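You operate a simulated robot arm through the tools that you are given. There is no shell and no other tool. Be economical: measure what you need, move in short steps, check, and stop when the job is done.

The job below is to be done with a simulated robot arm. You get a single attempt, and the scene is never put back.

## Task
The two bolts are in each other's wells: swap them over.
Fine: shut the spanner drawer first; the short bolt may wait on the blue mat; both end upright. Set down upright: short bolt, long bolt.

The check looks at the end state, three seconds after you hand in, the way a careful person would. Anything else that was tipped, shoved, dropped, spilled or broken makes it a failure.

## Robot
A 7-joint arm with a two-finger parallel gripper, fixed in place. Base frame: the origin is at the foot of the arm, x ahead of it, y to its left, z up. Lengths are in m, angles in rad, forces in N, time in s.
Its first joint turns from -2.897 to 2.897 rad. Payload 4.4 kg.
The TCP is the grasp point between the finger pads, 0.023 m short of the fingertips. In the tool frame z runs along the fingers and y along their closing line. The gripper opens to 0.094 m. The fingers are 0.038 m wide and 0.01 m thick; the gripper's body (0.054 by 0.096 m) begins 0.039 m behind the TCP.
Orientation is that of the tool frame in the base frame, as [roll, pitch, yaw] about the fixed x, y, z axes, in that order (R = Rz(yaw) Ry(pitch) Rx(roll)). With the fingers straight down and closing along the base's y, the tool's x points along the base's -x, its y along +y and its z along -z.

## Interface
- The arm moves only by the tool play_rows. Its argument "deltas" is a list of rows, each an object of numbers (a shift or turn left out is 0, a gripper value left out holds the last): "x", "y", "z": the shift along the base's x, y, z in units of 400 mm (1.0 is 400 mm); "ax", "ay", "az": the turn, a rotation vector about the base's x, y, z in units of 120 degrees (1.0 is 120 degrees); "hand": the finger opening in mm, from 0 to 94. In form: [{"x": .., "y": .., "z": .., "ax": .., "ay": .., "az": .., "hand": ..}, ...]. A call has 1 to 8 rows; each row is the pose to reach, as a shift and turn from the pose commanded when the call began. A call with a number of a shift or a turn outside -1 to 1 is refused whole. Rows are played at 5 a second. More than 0.05 m and 0.15 rad between two rows, or a gripper value outside its range, and nothing of the call is played. A pose out of reach is approached as far as the arm can. The call stops where the force on the tool passes 40 N (or 10 N more than at its start, if that is more) or the arm is blocked; 0.2 s more then pass. Each finger travels about 0.072 m/s and halts on what it meets, pressing with about 42 N; the grip force reading is that of the motor and also rises with nothing between the fingers. The clock runs only during rows and for 0.2 s after the last one: add rows that repeat a pose to give the fingers time. It gives the time, the measured TCP pose, the force on the tool (base axes), the opening and the grip force at its end, in the units of the frame above (readings bear some noise), with the torque about the TCP (base axes, N m) and any sound that the robot's microphone picked up.
- Cameras (640 x 400 px; columns grow to the right, rows downward): "scene" is fixed at [0.3995, -0.4992, 1.5085]; the picture's right is [0.97, -0.23, 0.00], its down [-0.09, -0.39, -0.92] and it looks along [0.21, 0.89, -0.40] (base axes); focal length 350 px, centre (320, 200). "wrist" rides on the gripper at [0.086, 0.016, -0.075] in the tool frame; the picture's right is [-0.18, 0.98, 0.00], its down [-0.58, -0.11, -0.81] and it looks along [-0.79, -0.15, 0.59] (tool axes); focal length 243 px, centre (320, 200). There is no depth. A picture from a camera that has moved, and an enlarged one, comes with that camera's place and axes in the base frame and with its lens.
- get_image(camera): a new picture of that camera. It takes no simulated time.
- zoom(camera, box): a new picture of the part [left, top, right, bottom] of that camera's present view, enlarged. It takes no simulated time.
- sign_off(): hands the job in; it is judged then, once.

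Go step by step. Nothing tells you positions but the pictures and the camera data: compare them with the known pose of the tool, close in by small moves and look again before you grip or let go. The budget is 120 turns and 76 pictures, counting those below and the enlarged ones. Unless the task says otherwise, let go and move clear before handing in, and close with one line.

The tools are called after "Request:" by a JSON object that holds its "name" and its "arguments". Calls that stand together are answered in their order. play_rows: Moves the arm, as the interface text tells. Its arguments: {"type":"object","properties":{"deltas":{"type":"array","items":{"type":"object","properties":{"x":{"type":"number"},"y":{"type":"number"},"z":{"type":"number"},"ax":{"type":"number"},"ay":{"type":"number"},"az":{"type":"number"},"hand":{"type":"number"}}}}},"required":["deltas"]} The other tools are called the same way: get_image (camera) takes a picture; zoom (camera, box) takes an enlarged picture of a part of a camera's view; sign_off () hands the job in.

At the start:

```text
time: 0.0
position: [0.6831, 0.191, 1.2622]
orientation: [-3.141, 0.0, -3.141]
ft_force: [0.2, -0.1, 0.1]
moment: [0.02, 0.03, 0.0]
gripper_width: 0.0942
grasp_force: 0.0
```

scene: 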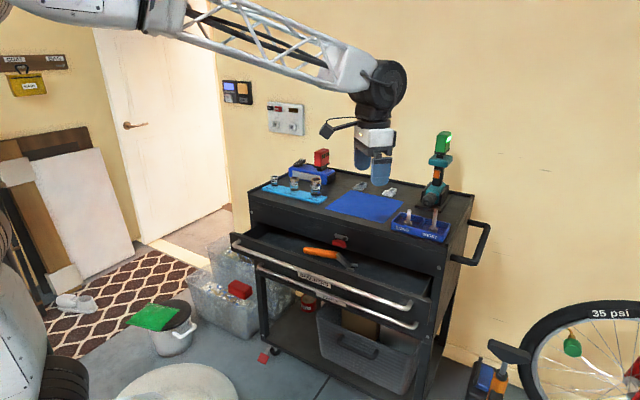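
wrist: 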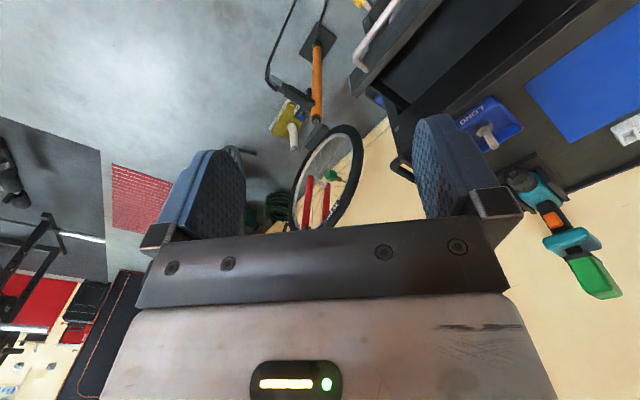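

I see a tool cart with an open drawer, a blue mat in the middle, and two labelled trays: one on the left with standing items, and a blue "LONG" one on the right. I'll look closer.

Request:
{"name": "zoom", "arguments": {"camera": "scene", "box": [360, 170, 480, 245]}}

Request:
{"name": "zoom", "arguments": {"camera": "scene", "box": [240, 140, 360, 215]}}

Request:
{"name": "zoom", "arguments": {"camera": "scene", "box": [220, 200, 460, 350]}}

```text
5.33 times, centred on (420, 208) of scene
camera zoom: at [0.3995, -0.4992, 1.5085], right [0.97, -0.23, 0.0], down [-0.09, -0.39, -0.92], along [0.21, 0.89, -0.4], focal length 1866 px, centre (-213, 160)
```

zoom: 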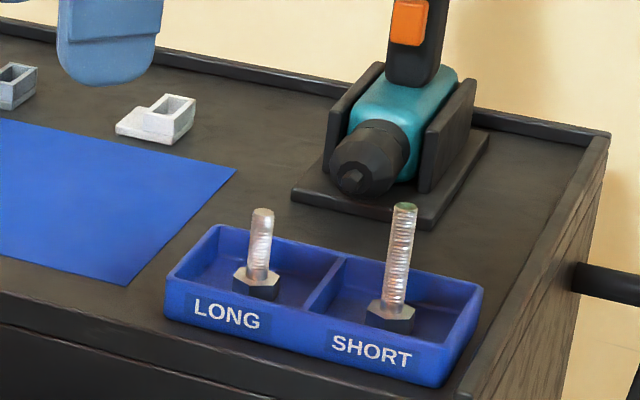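

```text
5.33 times, centred on (300, 178) of scene
camera zoom: at [0.3995, -0.4992, 1.5085], right [0.97, -0.23, 0.0], down [-0.09, -0.39, -0.92], along [0.21, 0.89, -0.4], focal length 1866 px, centre (427, 320)
```

zoom: 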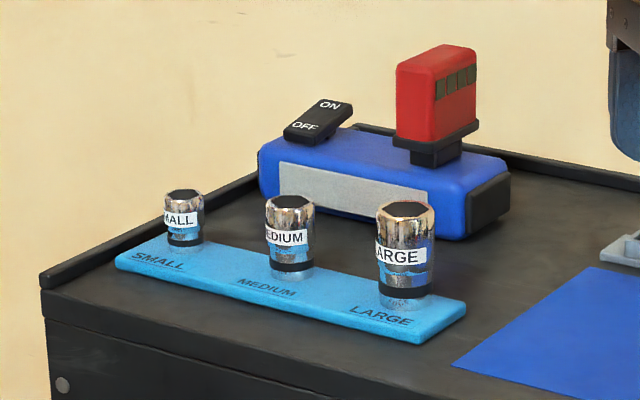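

```text
2.67 times, centred on (340, 275) of scene
camera zoom: at [0.3995, -0.4992, 1.5085], right [0.97, -0.23, 0.0], down [-0.09, -0.39, -0.92], along [0.21, 0.89, -0.4], focal length 933 px, centre (267, 0)
```

zoom: 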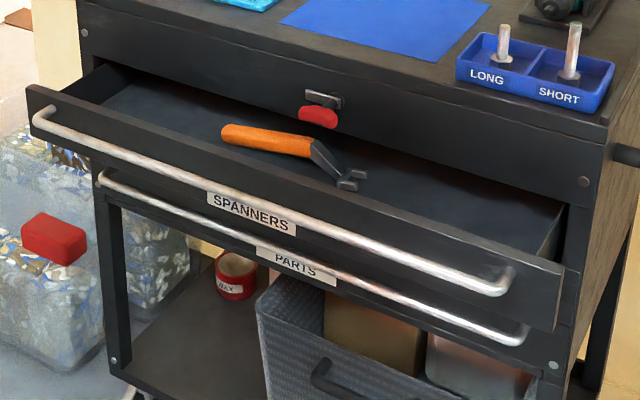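

The tray is near (0.9, 0.45, 0.93) by rough triangulation. I'll turn the wrist toward the cart for a second view.

Request:
{"name": "play_rows", "arguments": {"deltas": [{"az": 0.07}, {"az": 0.14}, {"az": 0.21}, {"az": 0.28}, {"az": 0.35}, {"az": 0.42}]}}

Request:
{"name": "get_image", "arguments": {"camera": "wrist"}}

Request:
{"name": "zoom", "arguments": {"camera": "scene", "box": [320, 220, 384, 260]}}

```text
time: 1.4
position: [0.6822, 0.1895, 1.2612]
orientation: [3.141, 0.001, -2.258]
ft_force: [0.7, 0.3, 0.7]
moment: [-0.01, 0.04, -0.01]
gripper_width: 0.0941
grasp_force: 0.1
```

```text
70 pictures are left
camera wrist: at [0.6144, 0.1328, 1.3361], right [-0.64, 0.77, 0.0], down [0.45, 0.38, 0.81], along [0.62, 0.52, -0.59], focal length 243 px, centre (320, 200)
```

wrist: 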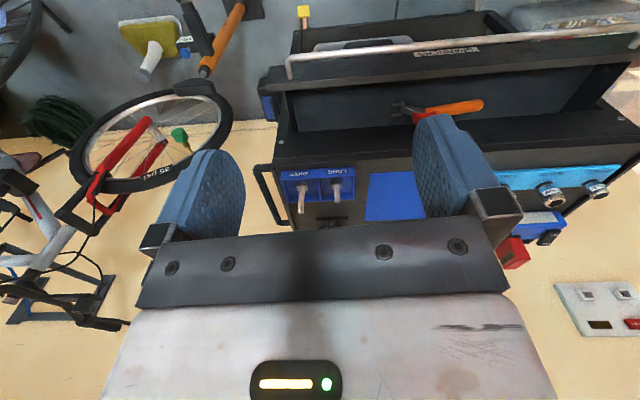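

```text
10.00 times, centred on (352, 240) of scene
camera zoom: at [0.3995, -0.4992, 1.5085], right [0.97, -0.23, 0.0], down [-0.09, -0.39, -0.92], along [0.21, 0.89, -0.4], focal length 3498 px, centre (0, -200)
```

zoom: 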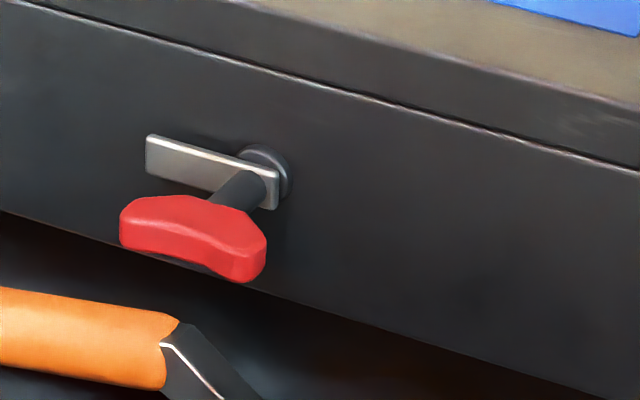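

The drawer faces the robot; a knob and latch sit above it, and the latch lies horizontal. Zooming in on the tray and drawer from the wrist.

Request:
{"name": "zoom", "arguments": {"camera": "wrist", "box": [256, 140, 416, 240]}}

Request:
{"name": "zoom", "arguments": {"camera": "wrist", "box": [256, 0, 640, 240]}}

```text
4.00 times, centred on (336, 190) of wrist
camera zoom: at [0.6144, 0.1328, 1.3361], right [-0.64, 0.77, 0.0], down [0.45, 0.38, 0.81], along [0.62, 0.52, -0.59], focal length 970 px, centre (256, 240)
```

zoom: 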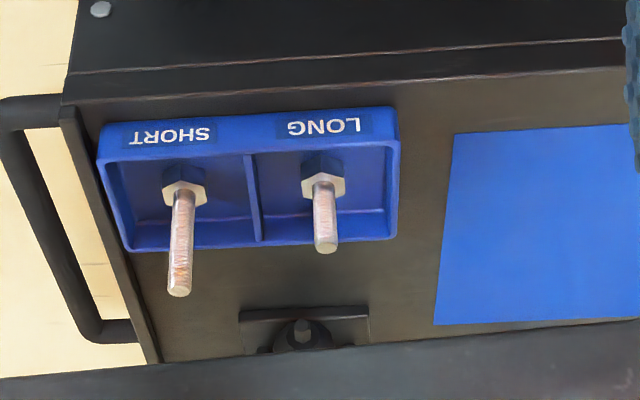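

```text
1.67 times, centred on (448, 120) of wrist
camera zoom: at [0.6144, 0.1328, 1.3361], right [-0.64, 0.77, 0.0], down [0.45, 0.38, 0.81], along [0.62, 0.52, -0.59], focal length 404 px, centre (107, 333)
```

zoom: 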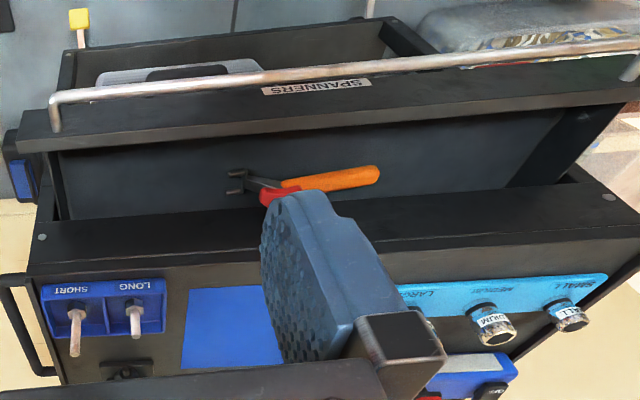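

Triangulation gives the short bolt's top at (0.919, 0.435, 1.026) and the long one's at (0.982, 0.383, 1.045). The table top is at z≈0.954, and the drawer is about 0.1 m open along direction (0.67, 0.74). I'll move in front of the drawer and close the fingers for pushing.

Request:
{"name": "play_rows", "arguments": {"deltas": [{"x": -0.065, "y": 0.093, "hand": 0}, {"x": -0.13, "y": 0.186}, {"x": -0.195, "y": 0.279}, {"x": -0.26, "y": 0.372}, {"x": -0.327, "y": 0.465}, {"x": -0.393, "y": 0.558}, {"x": -0.458, "y": 0.65}]}}

Request:
{"name": "play_rows", "arguments": {"deltas": [{"z": -0.11}, {"z": -0.22}, {"z": -0.33}, {"z": -0.44}, {"z": -0.55}, {"z": -0.66}, {"z": -0.77}, {"z": -0.86}]}}

Request:
{"name": "get_image", "arguments": {"camera": "scene"}}

Request:
{"name": "get_image", "arguments": {"camera": "wrist"}}

```text
time: 3.0
position: [0.5003, 0.4517, 1.261]
orientation: [3.141, 0.003, -2.263]
ft_force: [0.4, 0.1, -0.2]
moment: [-0.01, -0.01, -0.01]
gripper_width: 0.0
grasp_force: 41.7
```

```text
time: 4.8
position: [0.5004, 0.4499, 0.9164]
orientation: [-3.142, -0.001, -2.262]
ft_force: [-0.6, -0.3, 0.5]
moment: [-0.01, 0.01, 0.0]
gripper_width: 0.0001
grasp_force: 41.6
```

```text
66 pictures are left
```

scene: 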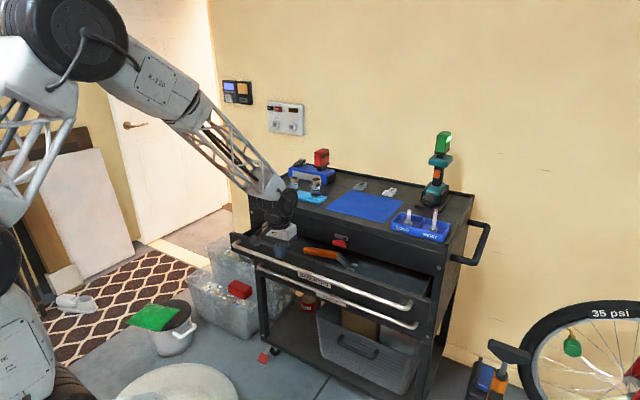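

```text
65 pictures are left
camera wrist: at [0.4319, 0.3935, 0.9913], right [-0.64, 0.77, 0.0], down [0.45, 0.38, 0.81], along [0.62, 0.52, -0.59], focal length 243 px, centre (320, 200)
```

wrist: 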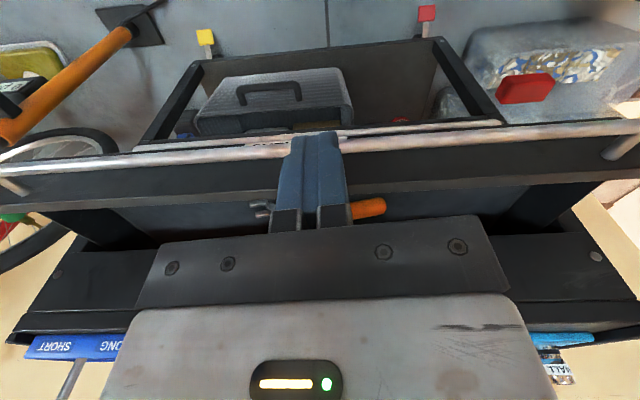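

The fingertips are about 5 cm in front of the handle and still above it. I'll descend, then push slowly along the drawer's direction.

Request:
{"name": "play_rows", "arguments": {"deltas": [{"z": -0.09}, {"z": -0.18}, {"z": -0.26}]}}

Request:
{"name": "play_rows", "arguments": {"deltas": [{"x": 0.0167, "y": 0.0186}, {"x": 0.0334, "y": 0.0372}, {"x": 0.05, "y": 0.0558}, {"x": 0.0667, "y": 0.0744}, {"x": 0.0836, "y": 0.093}, {"x": 0.1, "y": 0.1115}]}}

Request:
{"name": "get_image", "arguments": {"camera": "wrist"}}

Request:
{"name": "zoom", "arguments": {"camera": "scene", "box": [220, 180, 460, 330]}}

```text
time: 5.6
position: [0.5007, 0.4486, 0.8142]
orientation: [-3.141, 0.0, -2.263]
ft_force: [0.0, -0.2, 0.0]
moment: [0.01, -0.02, -0.02]
gripper_width: 0.0
grasp_force: 41.5
```

```text
time: 7.0
position: [0.5413, 0.4965, 0.8113]
orientation: [-3.14, 0.001, -2.262]
ft_force: [-0.6, 0.2, 0.1]
moment: [0.03, 0.03, -0.01]
gripper_width: 0.0
grasp_force: 42.0
```

```text
64 pictures are left
camera wrist: at [0.4724, 0.4387, 0.8875], right [-0.64, 0.77, 0.0], down [0.45, 0.38, 0.81], along [0.62, 0.52, -0.59], focal length 243 px, centre (320, 200)
```

wrist: 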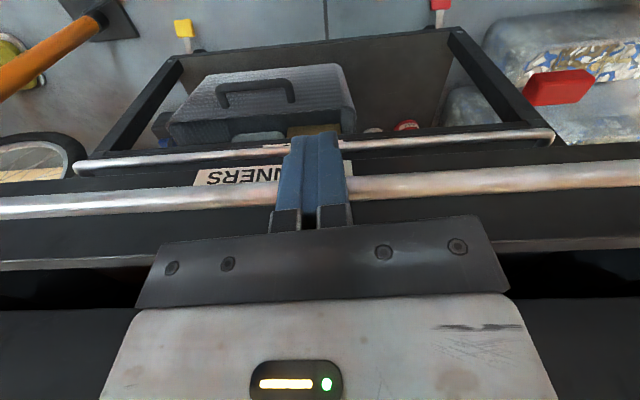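

```text
2.67 times, centred on (340, 255) of scene
camera zoom: at [0.3995, -0.4992, 1.5085], right [0.97, -0.23, 0.0], down [-0.09, -0.39, -0.92], along [0.21, 0.89, -0.4], focal length 933 px, centre (267, 53)
```

zoom: 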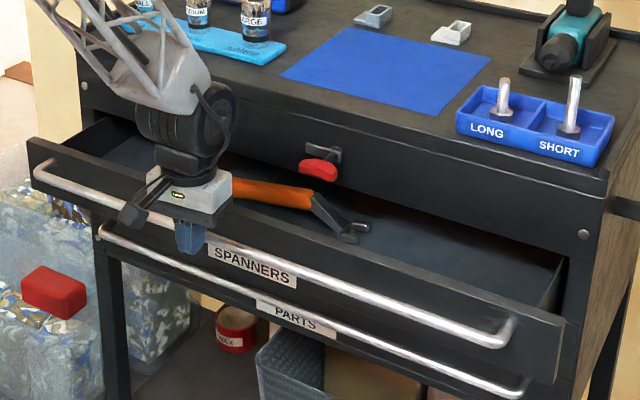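

No contact force yet; I'm keeping the push going in small steps.

Request:
{"name": "play_rows", "arguments": {"deltas": [{"x": 0.0167, "y": 0.0186}, {"x": 0.0334, "y": 0.0372}, {"x": 0.05, "y": 0.0558}, {"x": 0.0667, "y": 0.0744}, {"x": 0.0836, "y": 0.093}, {"x": 0.1, "y": 0.1115}]}}

Request:
{"name": "zoom", "arguments": {"camera": "scene", "box": [220, 180, 460, 330]}}

```text
time: 8.4
position: [0.5797, 0.5409, 0.8137]
orientation: [3.141, 0.002, -2.261]
ft_force: [0.4, -1.3, -0.3]
moment: [0.0, 0.0, -0.01]
gripper_width: 0.0002
grasp_force: 41.7
```

```text
2.67 times, centred on (340, 255) of scene
camera zoom: at [0.3995, -0.4992, 1.5085], right [0.97, -0.23, 0.0], down [-0.09, -0.39, -0.92], along [0.21, 0.89, -0.4], focal length 933 px, centre (267, 53)
```

zoom: 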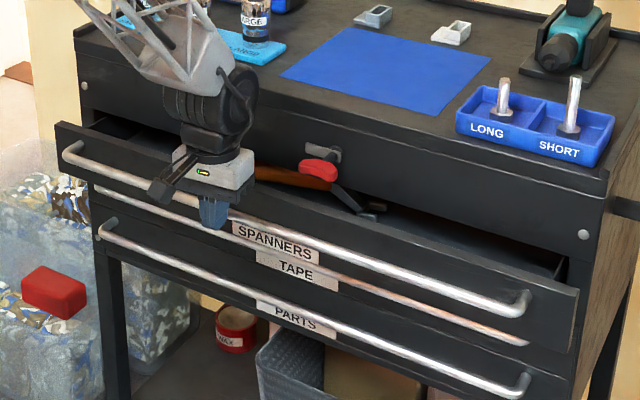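

The drawer is moving freely and the gripper is clear of the knob and sockets. Continuing.

Request:
{"name": "play_rows", "arguments": {"deltas": [{"x": 0.0167, "y": 0.0186}, {"x": 0.0334, "y": 0.0372}, {"x": 0.05, "y": 0.0558}, {"x": 0.0583, "y": 0.065}]}}

Request:
{"name": "zoom", "arguments": {"camera": "scene", "box": [220, 180, 460, 330]}}

```text
time: 9.4
position: [0.6038, 0.5656, 0.8136]
orientation: [3.141, 0.0, -2.262]
ft_force: [0.1, -0.4, 0.0]
moment: [0.02, 0.04, -0.01]
gripper_width: 0.0
grasp_force: 42.1
```

```text
2.67 times, centred on (340, 255) of scene
camera zoom: at [0.3995, -0.4992, 1.5085], right [0.97, -0.23, 0.0], down [-0.09, -0.39, -0.92], along [0.21, 0.89, -0.4], focal length 933 px, centre (267, 53)
```

zoom: 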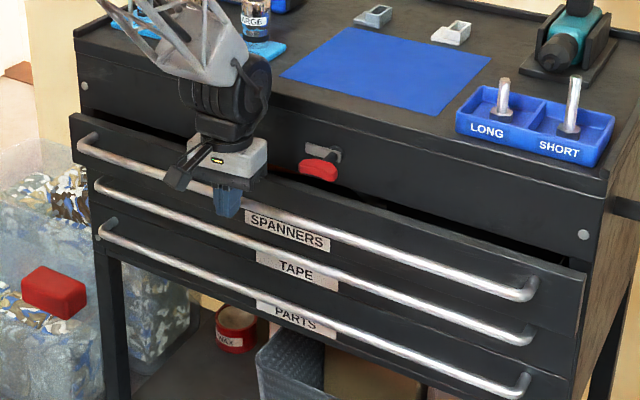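

Nearly shut, with perhaps 2–4 cm left. I'll push on until it stops.

Request:
{"name": "play_rows", "arguments": {"deltas": [{"x": 0.0125, "y": 0.014}, {"x": 0.025, "y": 0.028}, {"x": 0.0375, "y": 0.042}, {"x": 0.05, "y": 0.056}, {"x": 0.0625, "y": 0.07}, {"x": 0.075, "y": 0.084}]}}

Request:
{"name": "zoom", "arguments": {"camera": "scene", "box": [220, 180, 460, 330]}}

```text
time: 10.6
position: [0.6233, 0.5898, 0.812]
orientation: [3.141, -0.007, -2.263]
ft_force: [-9.5, -8.8, 6.0]
moment: [-0.12, 0.03, -0.02]
gripper_width: 0.0
grasp_force: 42.3
stopped in row 5: the force on the tool passed its limit at 88 N (the readings are from after the stop); the commanded pose is now the measured one
```

```text
2.67 times, centred on (340, 255) of scene
camera zoom: at [0.3995, -0.4992, 1.5085], right [0.97, -0.23, 0.0], down [-0.09, -0.39, -0.92], along [0.21, 0.89, -0.4], focal length 933 px, centre (267, 53)
```

zoom: 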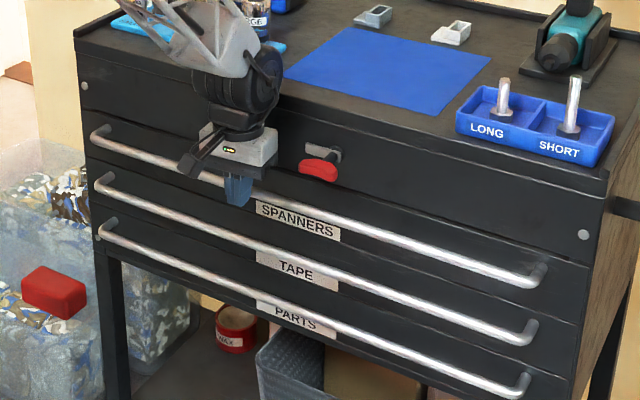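

The drawer appears flush and hit its end stop. I'll back away, go up and check.

Request:
{"name": "play_rows", "arguments": {"deltas": [{"x": -0.042, "y": -0.0465}, {"x": -0.1, "y": -0.1115}, {"x": -0.17, "y": -0.18}, {"x": -0.23, "y": -0.24}]}}

Request:
{"name": "play_rows", "arguments": {"deltas": [{"z": 0.11}, {"z": 0.22}, {"z": 0.33}, {"z": 0.44}, {"z": 0.55}, {"z": 0.66}, {"z": 0.77}, {"z": 0.88}]}}

Request:
{"name": "zoom", "arguments": {"camera": "scene", "box": [220, 160, 460, 310]}}

```text
time: 11.6
position: [0.5309, 0.4937, 0.8128]
orientation: [3.141, -0.005, -2.262]
ft_force: [0.8, 0.8, -0.8]
moment: [-0.03, -0.01, 0.02]
gripper_width: 0.0001
grasp_force: 41.8
```

```text
time: 13.4
position: [0.5333, 0.4939, 1.1655]
orientation: [-3.141, -0.009, -2.262]
ft_force: [0.6, -0.7, 0.0]
moment: [-0.01, -0.01, -0.04]
gripper_width: 0.0003
grasp_force: 41.7
```

```text
2.67 times, centred on (340, 235) of scene
camera zoom: at [0.3995, -0.4992, 1.5085], right [0.97, -0.23, 0.0], down [-0.09, -0.39, -0.92], along [0.21, 0.89, -0.4], focal length 933 px, centre (267, 107)
```

zoom: 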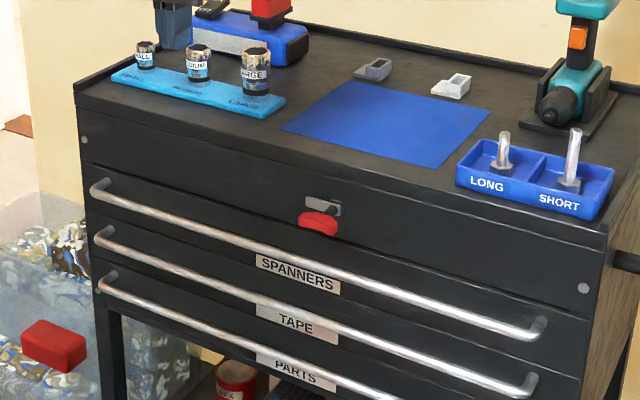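

The drawer is shut. Now I'll move above the short bolt, testing reach at height.

Request:
{"name": "play_rows", "arguments": {"deltas": [{"x": 0.08, "y": -0.015, "z": 0.08, "hand": 40}, {"x": 0.19, "y": -0.03, "z": 0.1}, {"x": 0.3, "y": -0.045, "z": 0.1}, {"x": 0.41, "y": -0.065, "z": 0.1}, {"x": 0.52, "y": -0.08, "z": 0.1}, {"x": 0.63, "y": -0.1, "z": 0.1}, {"x": 0.74, "y": -0.118, "z": 0.1}, {"x": 0.83, "y": -0.134, "z": 0.1}]}}

Request:
{"name": "play_rows", "arguments": {"deltas": [{"x": 0.05, "y": -0.005}, {"x": 0.1, "y": -0.01}, {"x": 0.13, "y": -0.013}]}}

Request:
{"name": "get_image", "arguments": {"camera": "wrist"}}

Request:
{"name": "get_image", "arguments": {"camera": "scene"}}

```text
time: 15.2
position: [0.8641, 0.4408, 1.2053]
orientation: [-3.14, -0.005, -2.261]
ft_force: [0.1, -0.8, -0.1]
moment: [0.0, -0.01, -0.02]
gripper_width: 0.0399
grasp_force: 0.0
```

```text
time: 16.0
position: [0.9146, 0.4354, 1.2047]
orientation: [-3.14, -0.006, -2.262]
ft_force: [-0.3, -0.5, 0.5]
moment: [-0.01, -0.02, -0.01]
gripper_width: 0.0401
grasp_force: 0.1
```

```text
58 pictures are left
camera wrist: at [0.8472, 0.3784, 1.2806], right [-0.64, 0.77, 0.0], down [0.46, 0.38, 0.8], along [0.62, 0.51, -0.6], focal length 243 px, centre (320, 200)
```

wrist: 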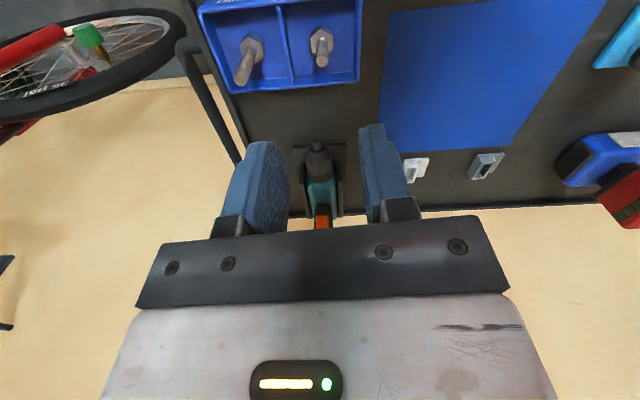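

```text
57 pictures are left
```

scene: 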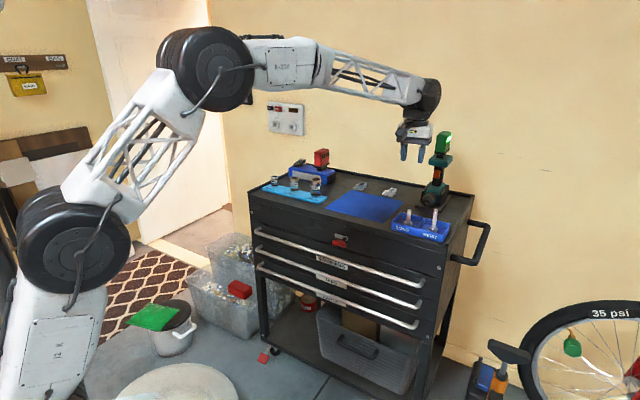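

Reach is fine. Zooming in on the wrist view of the bolts to refine their positions.

Request:
{"name": "zoom", "arguments": {"camera": "wrist", "box": [200, 0, 360, 100]}}

```text
4.00 times, centred on (280, 50) of wrist
camera zoom: at [0.8472, 0.3784, 1.2806], right [-0.64, 0.77, 0.0], down [0.46, 0.38, 0.8], along [0.62, 0.51, -0.6], focal length 970 px, centre (480, 800)
```

zoom: 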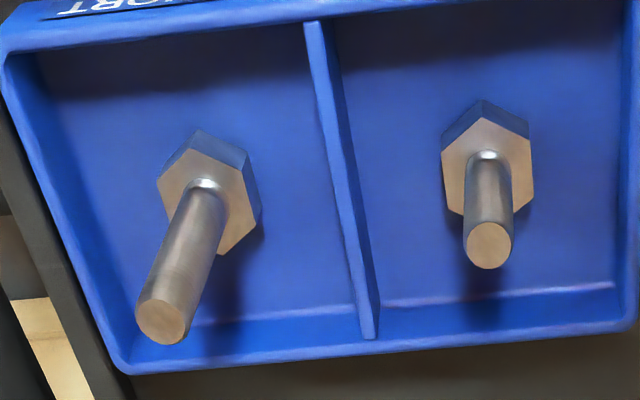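

The two estimates differ by about 2 cm along depth. I'll descend until the tips are just above the bolt and look again.

Request:
{"name": "play_rows", "arguments": {"deltas": [{"x": 0.01, "y": 0.01, "z": -0.1}, {"x": 0.02, "y": 0.02, "z": -0.2}, {"x": 0.025, "y": 0.02, "z": -0.29}]}}

Request:
{"name": "get_image", "arguments": {"camera": "wrist"}}

Request:
{"name": "zoom", "arguments": {"camera": "scene", "box": [360, 170, 480, 245]}}

```text
time: 16.8
position: [0.9256, 0.4438, 1.089]
orientation: [3.14, -0.007, -2.262]
ft_force: [0.1, 0.1, 0.6]
moment: [-0.01, 0.01, 0.01]
gripper_width: 0.0401
grasp_force: 0.0
```

```text
55 pictures are left
camera wrist: at [0.857, 0.3869, 1.1645], right [-0.64, 0.77, 0.0], down [0.46, 0.38, 0.8], along [0.62, 0.51, -0.6], focal length 243 px, centre (320, 200)
```

wrist: 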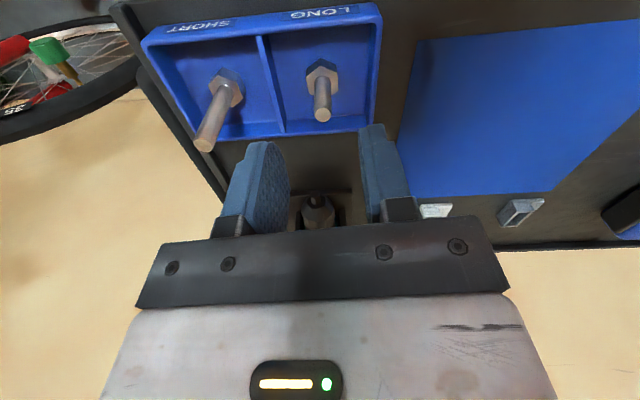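

```text
5.33 times, centred on (420, 208) of scene
camera zoom: at [0.3995, -0.4992, 1.5085], right [0.97, -0.23, 0.0], down [-0.09, -0.39, -0.92], along [0.21, 0.89, -0.4], focal length 1866 px, centre (-213, 160)
```

zoom: 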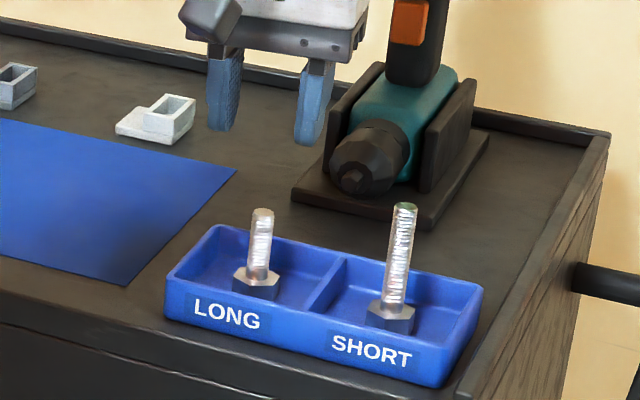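

Combining all views, the short bolt's top is near (0.932, 0.4535, 1.015). I'll shift there and then descend partly around the shaft.

Request:
{"name": "play_rows", "arguments": {"deltas": [{"x": 0.008, "y": 0.012}, {"x": 0.016, "y": 0.024, "z": -0.04}, {"x": 0.016, "y": 0.024, "z": -0.1}]}}

Request:
{"name": "get_image", "arguments": {"camera": "wrist"}}

Request:
{"name": "zoom", "arguments": {"camera": "scene", "box": [380, 190, 460, 240]}}

```text
time: 17.6
position: [0.9321, 0.4522, 1.0504]
orientation: [3.142, -0.005, -2.262]
ft_force: [0.1, -1.0, -0.1]
moment: [0.01, 0.01, 0.01]
gripper_width: 0.04
grasp_force: 0.1
```

```text
53 pictures are left
camera wrist: at [0.8634, 0.3947, 1.1258], right [-0.64, 0.77, 0.0], down [0.46, 0.38, 0.8], along [0.62, 0.51, -0.6], focal length 243 px, centre (320, 200)
```

wrist: 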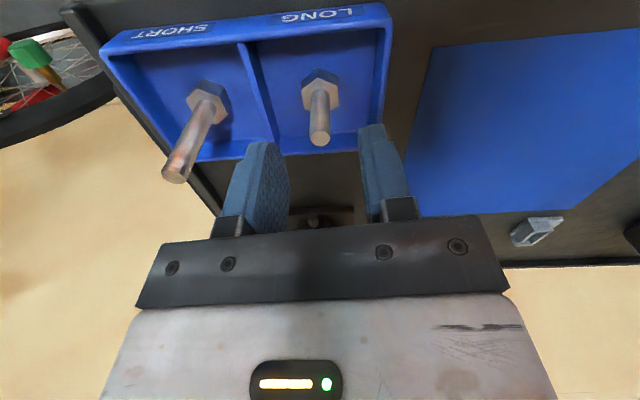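

```text
8.00 times, centred on (420, 215) of scene
camera zoom: at [0.3995, -0.4992, 1.5085], right [0.97, -0.23, 0.0], down [-0.09, -0.39, -0.92], along [0.21, 0.89, -0.4], focal length 2798 px, centre (-480, 80)
```

zoom: 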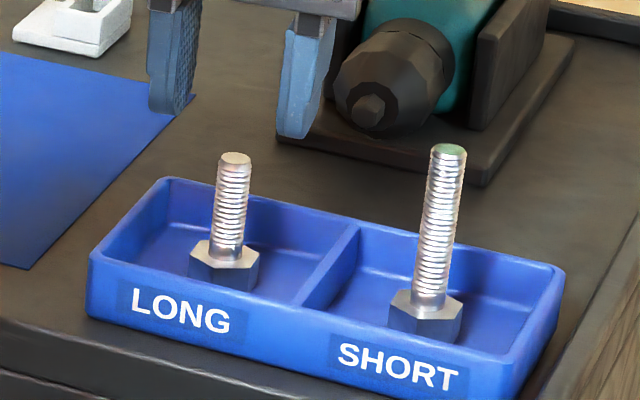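

The shaft is aligned with the TCP within about 2 mm; the head top is at z≈0.973. Descending around the shaft.

Request:
{"name": "play_rows", "arguments": {"deltas": [{"z": -0.04}, {"z": -0.08}, {"z": -0.12}]}}

Request:
{"name": "get_image", "arguments": {"camera": "wrist"}}

Request:
{"name": "zoom", "arguments": {"camera": "scene", "box": [380, 190, 460, 240]}}

```text
time: 18.4
position: [0.9317, 0.4522, 1.0006]
orientation: [3.14, -0.005, -2.263]
ft_force: [-0.1, 0.3, 0.4]
moment: [0.01, 0.02, -0.02]
gripper_width: 0.0398
grasp_force: 0.0
```

```text
51 pictures are left
camera wrist: at [0.864, 0.3951, 1.0765], right [-0.64, 0.77, 0.0], down [0.46, 0.38, 0.8], along [0.62, 0.51, -0.6], focal length 243 px, centre (320, 200)
```

wrist: 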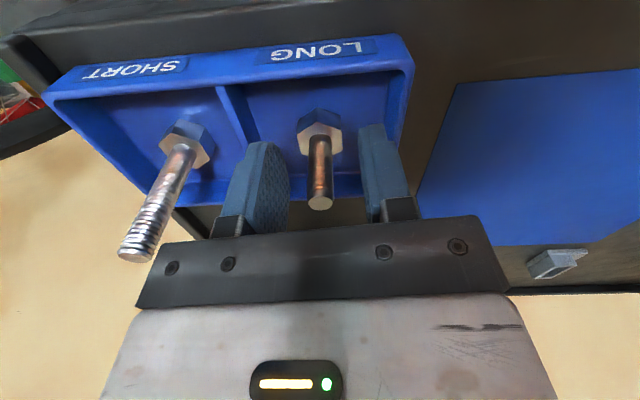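

```text
8.00 times, centred on (420, 215) of scene
camera zoom: at [0.3995, -0.4992, 1.5085], right [0.97, -0.23, 0.0], down [-0.09, -0.39, -0.92], along [0.21, 0.89, -0.4], focal length 2798 px, centre (-480, 80)
```

zoom: 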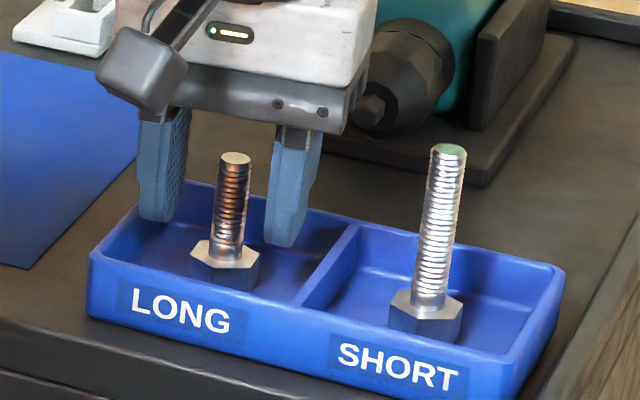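

The shaft sits centred between the fingers. Gripping now.

Request:
{"name": "play_rows", "arguments": {"deltas": [{"hand": 0}, {"hand": 0}, {"hand": 0}, {"hand": 0}]}}

Request:
{"name": "zoom", "arguments": {"camera": "scene", "box": [380, 190, 460, 240]}}

Request:
{"name": "get_image", "arguments": {"camera": "wrist"}}

```text
time: 19.4
position: [0.932, 0.4521, 1.0015]
orientation: [3.142, -0.005, -2.262]
ft_force: [0.8, -0.5, 1.8]
moment: [-0.09, -0.11, -0.01]
gripper_width: 0.0129
grasp_force: 42.3
```

```text
8.00 times, centred on (420, 215) of scene
camera zoom: at [0.3995, -0.4992, 1.5085], right [0.97, -0.23, 0.0], down [-0.09, -0.39, -0.92], along [0.21, 0.89, -0.4], focal length 2798 px, centre (-480, 80)
```

zoom: 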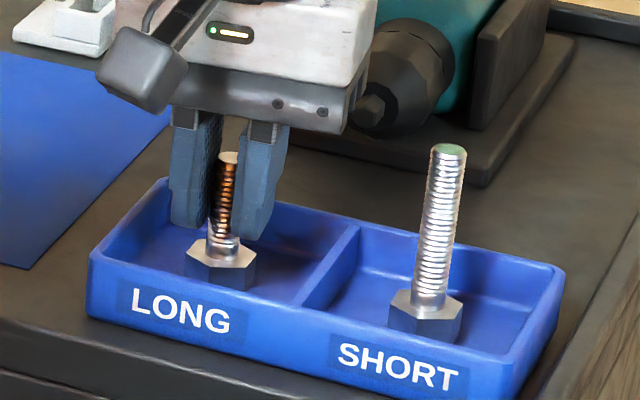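

```text
48 pictures are left
camera wrist: at [0.864, 0.3951, 1.0766], right [-0.64, 0.77, 0.0], down [0.46, 0.38, 0.8], along [0.62, 0.51, -0.6], focal length 243 px, centre (320, 200)
```

wrist: 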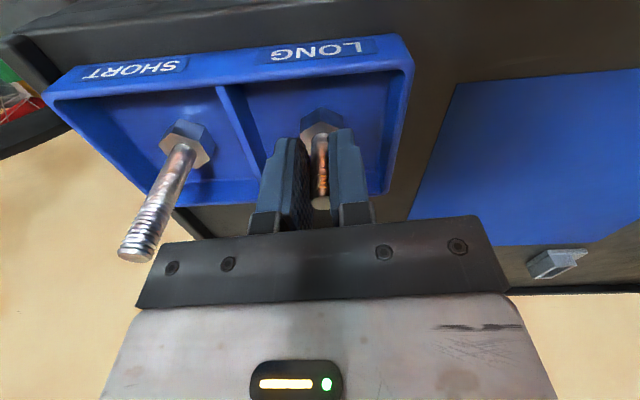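

Gripped (12.9 mm). Lifting straight up and checking the hold before carrying to the mat.

Request:
{"name": "play_rows", "arguments": {"deltas": [{"z": 0.05}, {"z": 0.12}, {"z": 0.2}, {"z": 0.25}]}}

Request:
{"name": "play_rows", "arguments": {"deltas": [{"x": -0.055, "y": 0.075}, {"x": -0.11, "y": 0.15}, {"x": -0.165, "y": 0.23}, {"x": -0.22, "y": 0.31}, {"x": -0.255, "y": 0.37}, {"x": -0.255, "y": 0.37, "z": -0.1}, {"x": -0.255, "y": 0.37, "z": -0.2}]}}

Request:
{"name": "get_image", "arguments": {"camera": "wrist"}}

Request:
{"name": "zoom", "arguments": {"camera": "scene", "box": [320, 165, 448, 245]}}

```text
time: 20.4
position: [0.935, 0.4527, 1.102]
orientation: [3.14, -0.007, -2.263]
ft_force: [-0.1, -0.2, -1.8]
moment: [-0.03, 0.03, 0.01]
gripper_width: 0.0126
grasp_force: 42.3
```

```text
time: 22.0
position: [0.8305, 0.6021, 1.0237]
orientation: [-3.141, -0.004, -2.262]
ft_force: [-0.7, 0.7, 0.0]
moment: [0.01, -0.04, -0.02]
gripper_width: 0.0124
grasp_force: 41.6
```

```text
47 pictures are left
camera wrist: at [0.7624, 0.5439, 1.0984], right [-0.64, 0.77, 0.0], down [0.46, 0.38, 0.8], along [0.62, 0.51, -0.59], focal length 243 px, centre (320, 200)
```

wrist: 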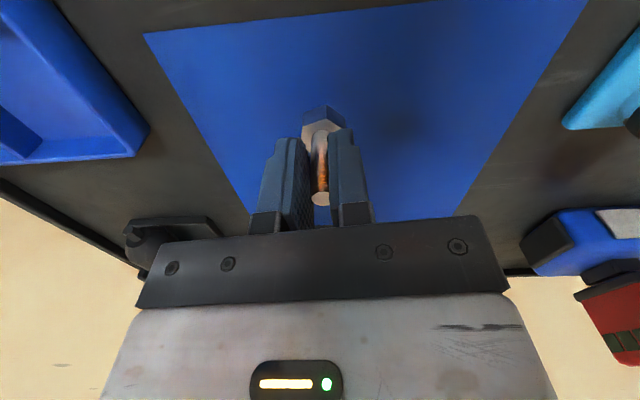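

```text
5.00 times, centred on (384, 205) of scene
camera zoom: at [0.3995, -0.4992, 1.5085], right [0.97, -0.23, 0.0], down [-0.09, -0.39, -0.92], along [0.21, 0.89, -0.4], focal length 1749 px, centre (0, 175)
```

zoom: 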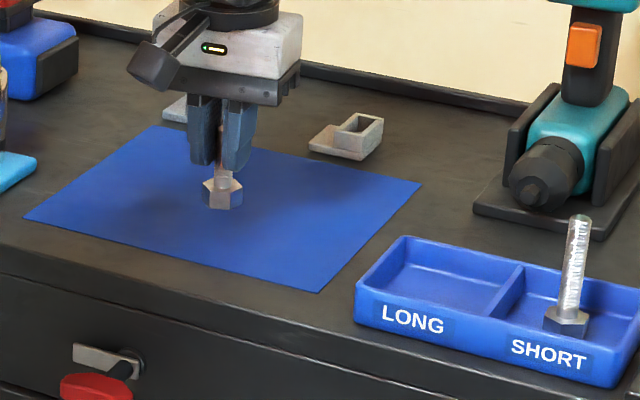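

The bolt hangs upright over the mat. Lowering in stages and watching the force.

Request:
{"name": "play_rows", "arguments": {"deltas": [{"z": -0.03}, {"z": -0.055}]}}

Request:
{"name": "play_rows", "arguments": {"deltas": [{"z": -0.006}, {"z": -0.012}]}}

Request:
{"name": "zoom", "arguments": {"camera": "scene", "box": [340, 185, 388, 215]}}

```text
time: 22.6
position: [0.8295, 0.6013, 1.0004]
orientation: [3.141, -0.006, -2.261]
ft_force: [-0.2, -0.4, 0.6]
moment: [-0.02, 0.0, 0.01]
gripper_width: 0.0125
grasp_force: 41.5
```

```text
time: 23.2
position: [0.8306, 0.5995, 0.9952]
orientation: [-3.14, -0.005, -2.26]
ft_force: [-0.4, -1.1, 4.0]
moment: [-0.04, 0.05, -0.01]
gripper_width: 0.0125
grasp_force: 42.1
```

```text
13.33 times, centred on (364, 200) of scene
camera zoom: at [0.3995, -0.4992, 1.5085], right [0.97, -0.23, 0.0], down [-0.09, -0.39, -0.92], along [0.21, 0.89, -0.4], focal length 4664 px, centre (-267, 200)
```

zoom: 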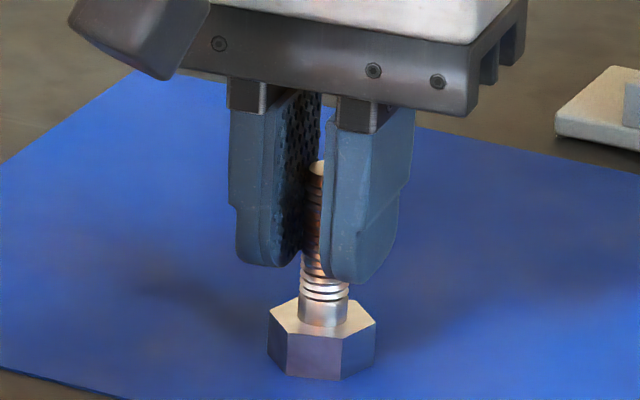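

There is contact (4 N), so the head is on the mat. Releasing and rising.

Request:
{"name": "play_rows", "arguments": {"deltas": [{"z": -0.002}, {"z": -0.002, "hand": 20}, {"z": -0.002, "hand": 40}, {"z": -0.002, "hand": 40}]}}

Request:
{"name": "play_rows", "arguments": {"deltas": [{"z": 0.05}, {"z": 0.13}, {"z": 0.23}, {"z": 0.3}]}}

Request:
{"name": "zoom", "arguments": {"camera": "scene", "box": [320, 165, 448, 245]}}

Request:
{"name": "get_image", "arguments": {"camera": "wrist"}}

```text
time: 24.2
position: [0.8305, 0.601, 0.9937]
orientation: [-3.142, -0.008, -2.262]
ft_force: [-0.5, 0.4, -0.4]
moment: [-0.01, 0.04, 0.02]
gripper_width: 0.0401
grasp_force: 0.0
```

```text
time: 25.2
position: [0.8287, 0.5988, 1.1122]
orientation: [-3.141, -0.008, -2.261]
ft_force: [0.1, -0.2, -0.9]
moment: [0.01, -0.02, -0.02]
gripper_width: 0.0398
grasp_force: 0.1
```

```text
5.00 times, centred on (384, 205) of scene
camera zoom: at [0.3995, -0.4992, 1.5085], right [0.97, -0.23, 0.0], down [-0.09, -0.39, -0.92], along [0.21, 0.89, -0.4], focal length 1749 px, centre (0, 175)
```

zoom: 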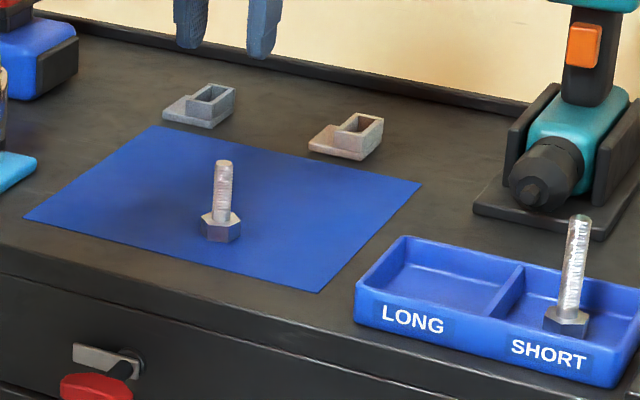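

```text
43 pictures are left
camera wrist: at [0.7615, 0.5426, 1.1873], right [-0.64, 0.77, 0.0], down [0.46, 0.38, 0.8], along [0.62, 0.51, -0.6], focal length 243 px, centre (320, 200)
```

wrist: 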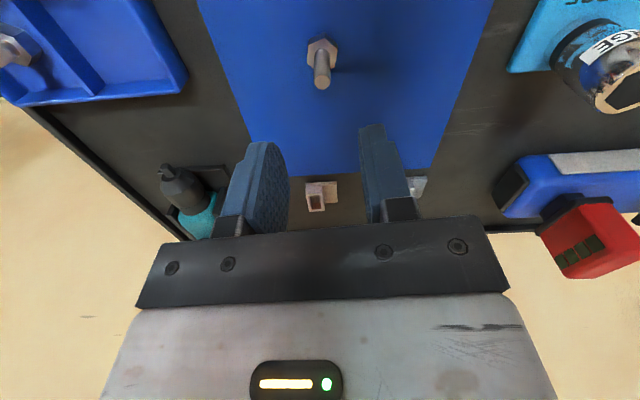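

The short bolt stands upright at (0.830, 0.600). The long bolt's refined top is about (0.994, 0.399, 1.035), so I'm moving above it.

Request:
{"name": "play_rows", "arguments": {"deltas": [{"x": 0.06, "y": -0.08, "z": 0.03}, {"x": 0.13, "y": -0.17, "z": 0.05}, {"x": 0.2, "y": -0.26, "z": 0.05}, {"x": 0.27, "y": -0.35, "z": 0.05}, {"x": 0.34, "y": -0.43, "z": 0.05}, {"x": 0.405, "y": -0.5, "z": 0.05}, {"x": 0.405, "y": -0.5, "z": 0.0}]}}

Request:
{"name": "get_image", "arguments": {"camera": "wrist"}}

Request:
{"name": "zoom", "arguments": {"camera": "scene", "box": [380, 180, 460, 230]}}

```text
time: 26.8
position: [0.9914, 0.4014, 1.1136]
orientation: [3.14, -0.005, -2.262]
ft_force: [0.3, -0.2, -0.6]
moment: [0.01, -0.01, 0.01]
gripper_width: 0.0399
grasp_force: 0.0
```

```text
42 pictures are left
camera wrist: at [0.9231, 0.3432, 1.1886], right [-0.64, 0.77, 0.0], down [0.46, 0.38, 0.8], along [0.62, 0.51, -0.6], focal length 243 px, centre (320, 200)
```

wrist: 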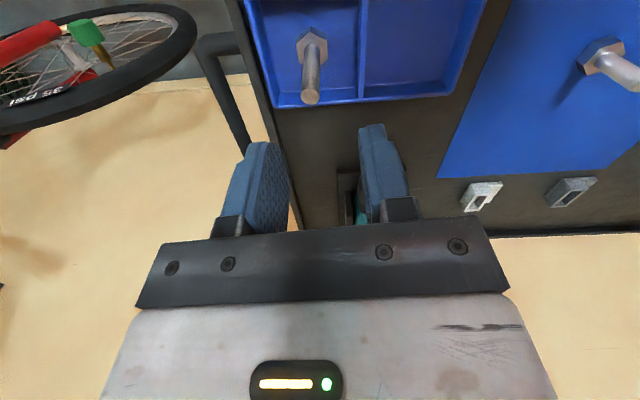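

```text
8.00 times, centred on (420, 205) of scene
camera zoom: at [0.3995, -0.4992, 1.5085], right [0.97, -0.23, 0.0], down [-0.09, -0.39, -0.92], along [0.21, 0.89, -0.4], focal length 2798 px, centre (-480, 160)
```

zoom: 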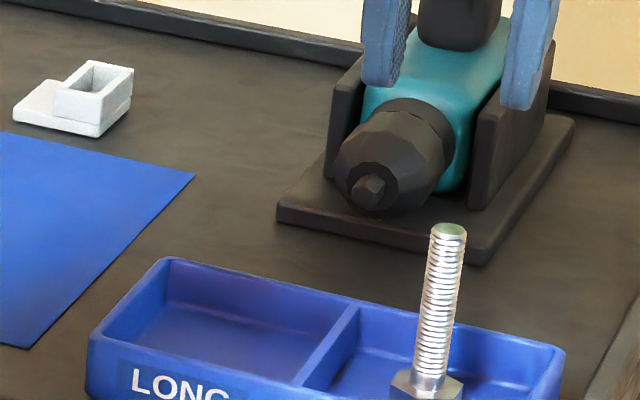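

Lateral correction is about 5 mm. I'll move and descend with the tips near the bolt's top, then check.

Request:
{"name": "play_rows", "arguments": {"deltas": [{"x": 0.01, "y": -0.01, "z": -0.05}, {"x": 0.01, "y": -0.01, "z": -0.12}]}}

Request:
{"name": "get_image", "arguments": {"camera": "wrist"}}

Request:
{"name": "zoom", "arguments": {"camera": "scene", "box": [380, 190, 460, 240]}}

```text
time: 27.4
position: [0.9955, 0.3973, 1.0657]
orientation: [3.141, -0.005, -2.262]
ft_force: [0.3, 0.3, 1.0]
moment: [0.02, 0.0, 0.0]
gripper_width: 0.0397
grasp_force: 0.0
```

```text
40 pictures are left
camera wrist: at [0.9263, 0.3395, 1.1411], right [-0.64, 0.77, 0.0], down [0.46, 0.38, 0.8], along [0.62, 0.51, -0.6], focal length 243 px, centre (320, 200)
```

wrist: 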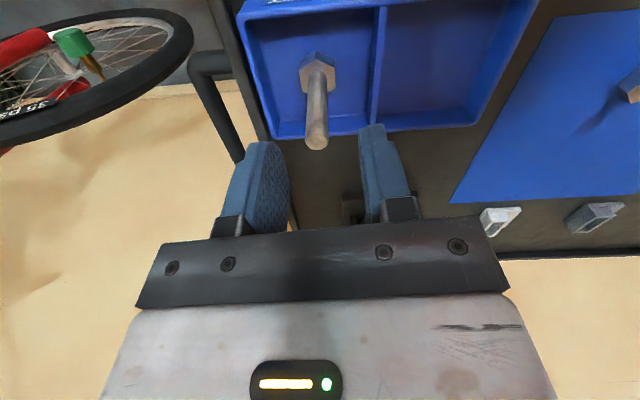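

```text
8.00 times, centred on (420, 215) of scene
camera zoom: at [0.3995, -0.4992, 1.5085], right [0.97, -0.23, 0.0], down [-0.09, -0.39, -0.92], along [0.21, 0.89, -0.4], focal length 2798 px, centre (-480, 80)
```

zoom: 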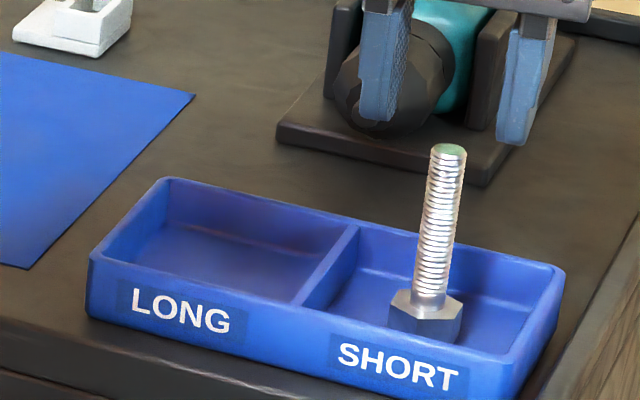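

Aligned within about 3 mm. Descending to grip height.

Request:
{"name": "play_rows", "arguments": {"deltas": [{"x": 0.0, "y": -0.004, "z": -0.05}, {"x": 0.0, "y": -0.004, "z": -0.1}, {"x": 0.0, "y": -0.004, "z": -0.14}]}}

Request:
{"name": "get_image", "arguments": {"camera": "wrist"}}

Request:
{"name": "zoom", "arguments": {"camera": "scene", "box": [380, 190, 460, 240]}}

```text
time: 28.2
position: [0.9938, 0.3948, 1.0102]
orientation: [3.141, -0.006, -2.263]
ft_force: [0.4, -0.6, 0.1]
moment: [0.03, 0.01, -0.03]
gripper_width: 0.0401
grasp_force: 0.1
```

```text
38 pictures are left
camera wrist: at [0.9265, 0.3379, 1.0844], right [-0.64, 0.77, 0.0], down [0.46, 0.38, 0.8], along [0.62, 0.51, -0.6], focal length 243 px, centre (320, 200)
```

wrist: 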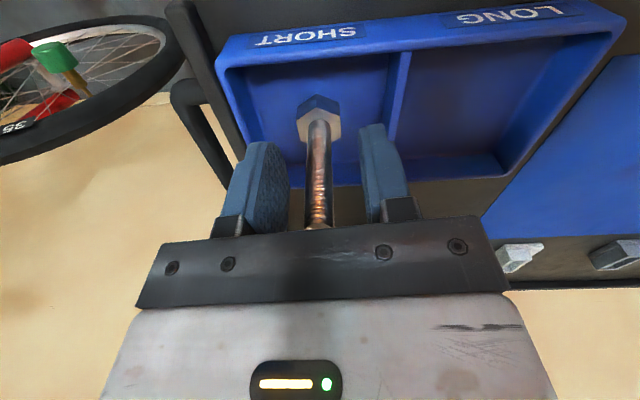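

```text
8.00 times, centred on (420, 215) of scene
camera zoom: at [0.3995, -0.4992, 1.5085], right [0.97, -0.23, 0.0], down [-0.09, -0.39, -0.92], along [0.21, 0.89, -0.4], focal length 2798 px, centre (-480, 80)
```

zoom: 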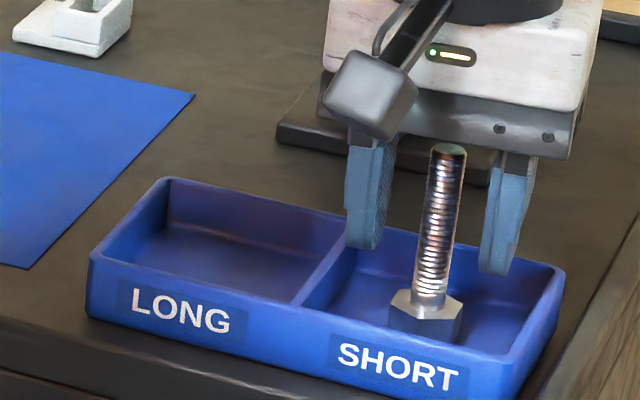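

The long bolt is centred between the fingers. Gripping and lifting.

Request:
{"name": "play_rows", "arguments": {"deltas": [{"hand": 0}, {"hand": 0}, {"hand": 0}, {"hand": 0}]}}

Request:
{"name": "play_rows", "arguments": {"deltas": [{"z": 0.05}, {"z": 0.12}, {"z": 0.2}]}}

Request:
{"name": "zoom", "arguments": {"camera": "scene", "box": [364, 165, 460, 225]}}

Request:
{"name": "get_image", "arguments": {"camera": "wrist"}}

```text
time: 29.2
position: [0.9943, 0.3953, 1.0082]
orientation: [-3.141, -0.005, -2.262]
ft_force: [0.7, 0.3, -0.1]
moment: [-0.03, 0.02, -0.01]
gripper_width: 0.0129
grasp_force: 42.6
```

```text
time: 30.0
position: [0.9962, 0.3936, 1.0887]
orientation: [3.14, -0.006, -2.262]
ft_force: [-0.2, 0.2, -2.2]
moment: [-0.01, 0.01, -0.01]
gripper_width: 0.013
grasp_force: 41.6
```

```text
6.67 times, centred on (412, 195) of scene
camera zoom: at [0.3995, -0.4992, 1.5085], right [0.97, -0.23, 0.0], down [-0.09, -0.39, -0.92], along [0.21, 0.89, -0.4], focal length 2332 px, centre (-293, 233)
```

zoom: 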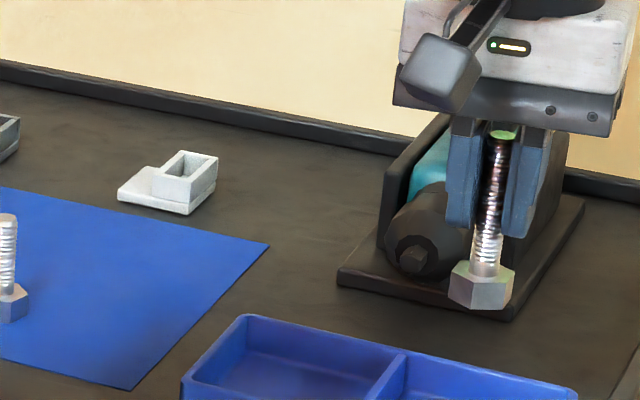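

```text
35 pictures are left
camera wrist: at [0.9274, 0.3374, 1.165], right [-0.64, 0.77, 0.0], down [0.46, 0.38, 0.8], along [0.62, 0.51, -0.6], focal length 243 px, centre (320, 200)
```

wrist: 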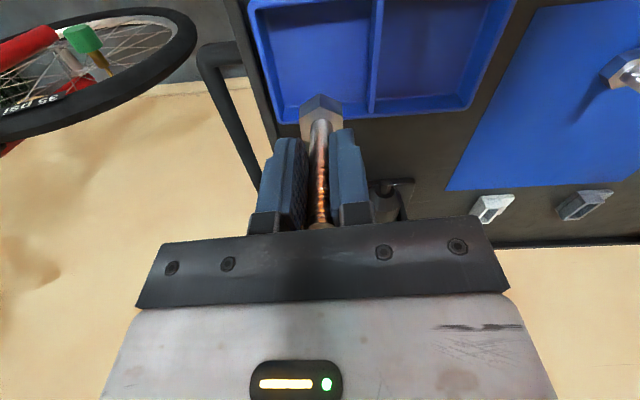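

The long bolt hangs upright. Carrying it above the LONG well, to where the short bolt stood.

Request:
{"name": "play_rows", "arguments": {"deltas": [{"x": -0.05, "y": 0.047}, {"x": -0.105, "y": 0.095}, {"x": -0.158, "y": 0.144}, {"x": -0.158, "y": 0.144, "z": -0.06}, {"x": -0.158, "y": 0.144, "z": -0.12}, {"x": -0.158, "y": 0.144, "z": -0.17}]}}

Request:
{"name": "get_image", "arguments": {"camera": "wrist"}}

Request:
{"name": "zoom", "arguments": {"camera": "scene", "box": [380, 190, 460, 240]}}

```text
time: 31.4
position: [0.9326, 0.4543, 1.021]
orientation: [3.141, -0.006, -2.262]
ft_force: [-0.3, 0.1, -0.5]
moment: [-0.01, -0.01, 0.02]
gripper_width: 0.013
grasp_force: 41.8
```

```text
34 pictures are left
camera wrist: at [0.8645, 0.3961, 1.0961], right [-0.64, 0.77, 0.0], down [0.46, 0.38, 0.8], along [0.62, 0.51, -0.6], focal length 243 px, centre (320, 200)
```

wrist: 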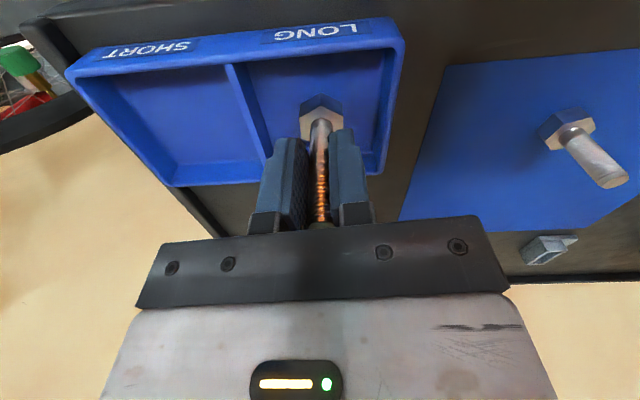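

```text
8.00 times, centred on (420, 215) of scene
camera zoom: at [0.3995, -0.4992, 1.5085], right [0.97, -0.23, 0.0], down [-0.09, -0.39, -0.92], along [0.21, 0.89, -0.4], focal length 2798 px, centre (-480, 80)
```

zoom: 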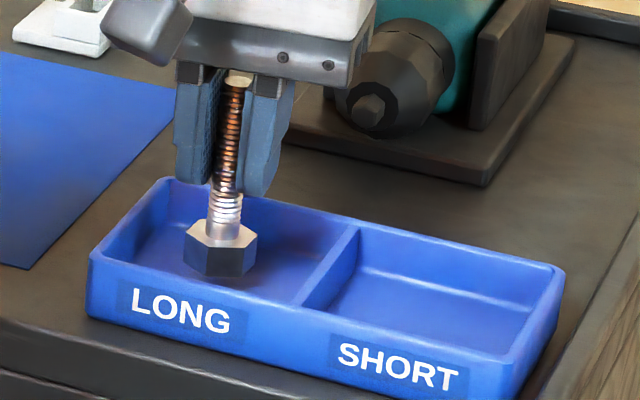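

Positioned over the LONG well. Lowering to contact.

Request:
{"name": "play_rows", "arguments": {"deltas": [{"z": -0.015}, {"z": -0.025}]}}

Request:
{"name": "play_rows", "arguments": {"deltas": [{"z": -0.004}, {"z": -0.008}]}}

```text
time: 32.0
position: [0.9322, 0.4529, 1.0117]
orientation: [3.141, -0.006, -2.261]
ft_force: [0.5, 0.4, -0.8]
moment: [0.02, 0.0, -0.01]
gripper_width: 0.013
grasp_force: 41.8
```

```text
time: 32.6
position: [0.9332, 0.4523, 1.0111]
orientation: [3.141, -0.003, -2.262]
ft_force: [0.7, -1.8, 14.8]
moment: [-0.19, -0.11, 0.08]
gripper_width: 0.0129
grasp_force: 41.6
```

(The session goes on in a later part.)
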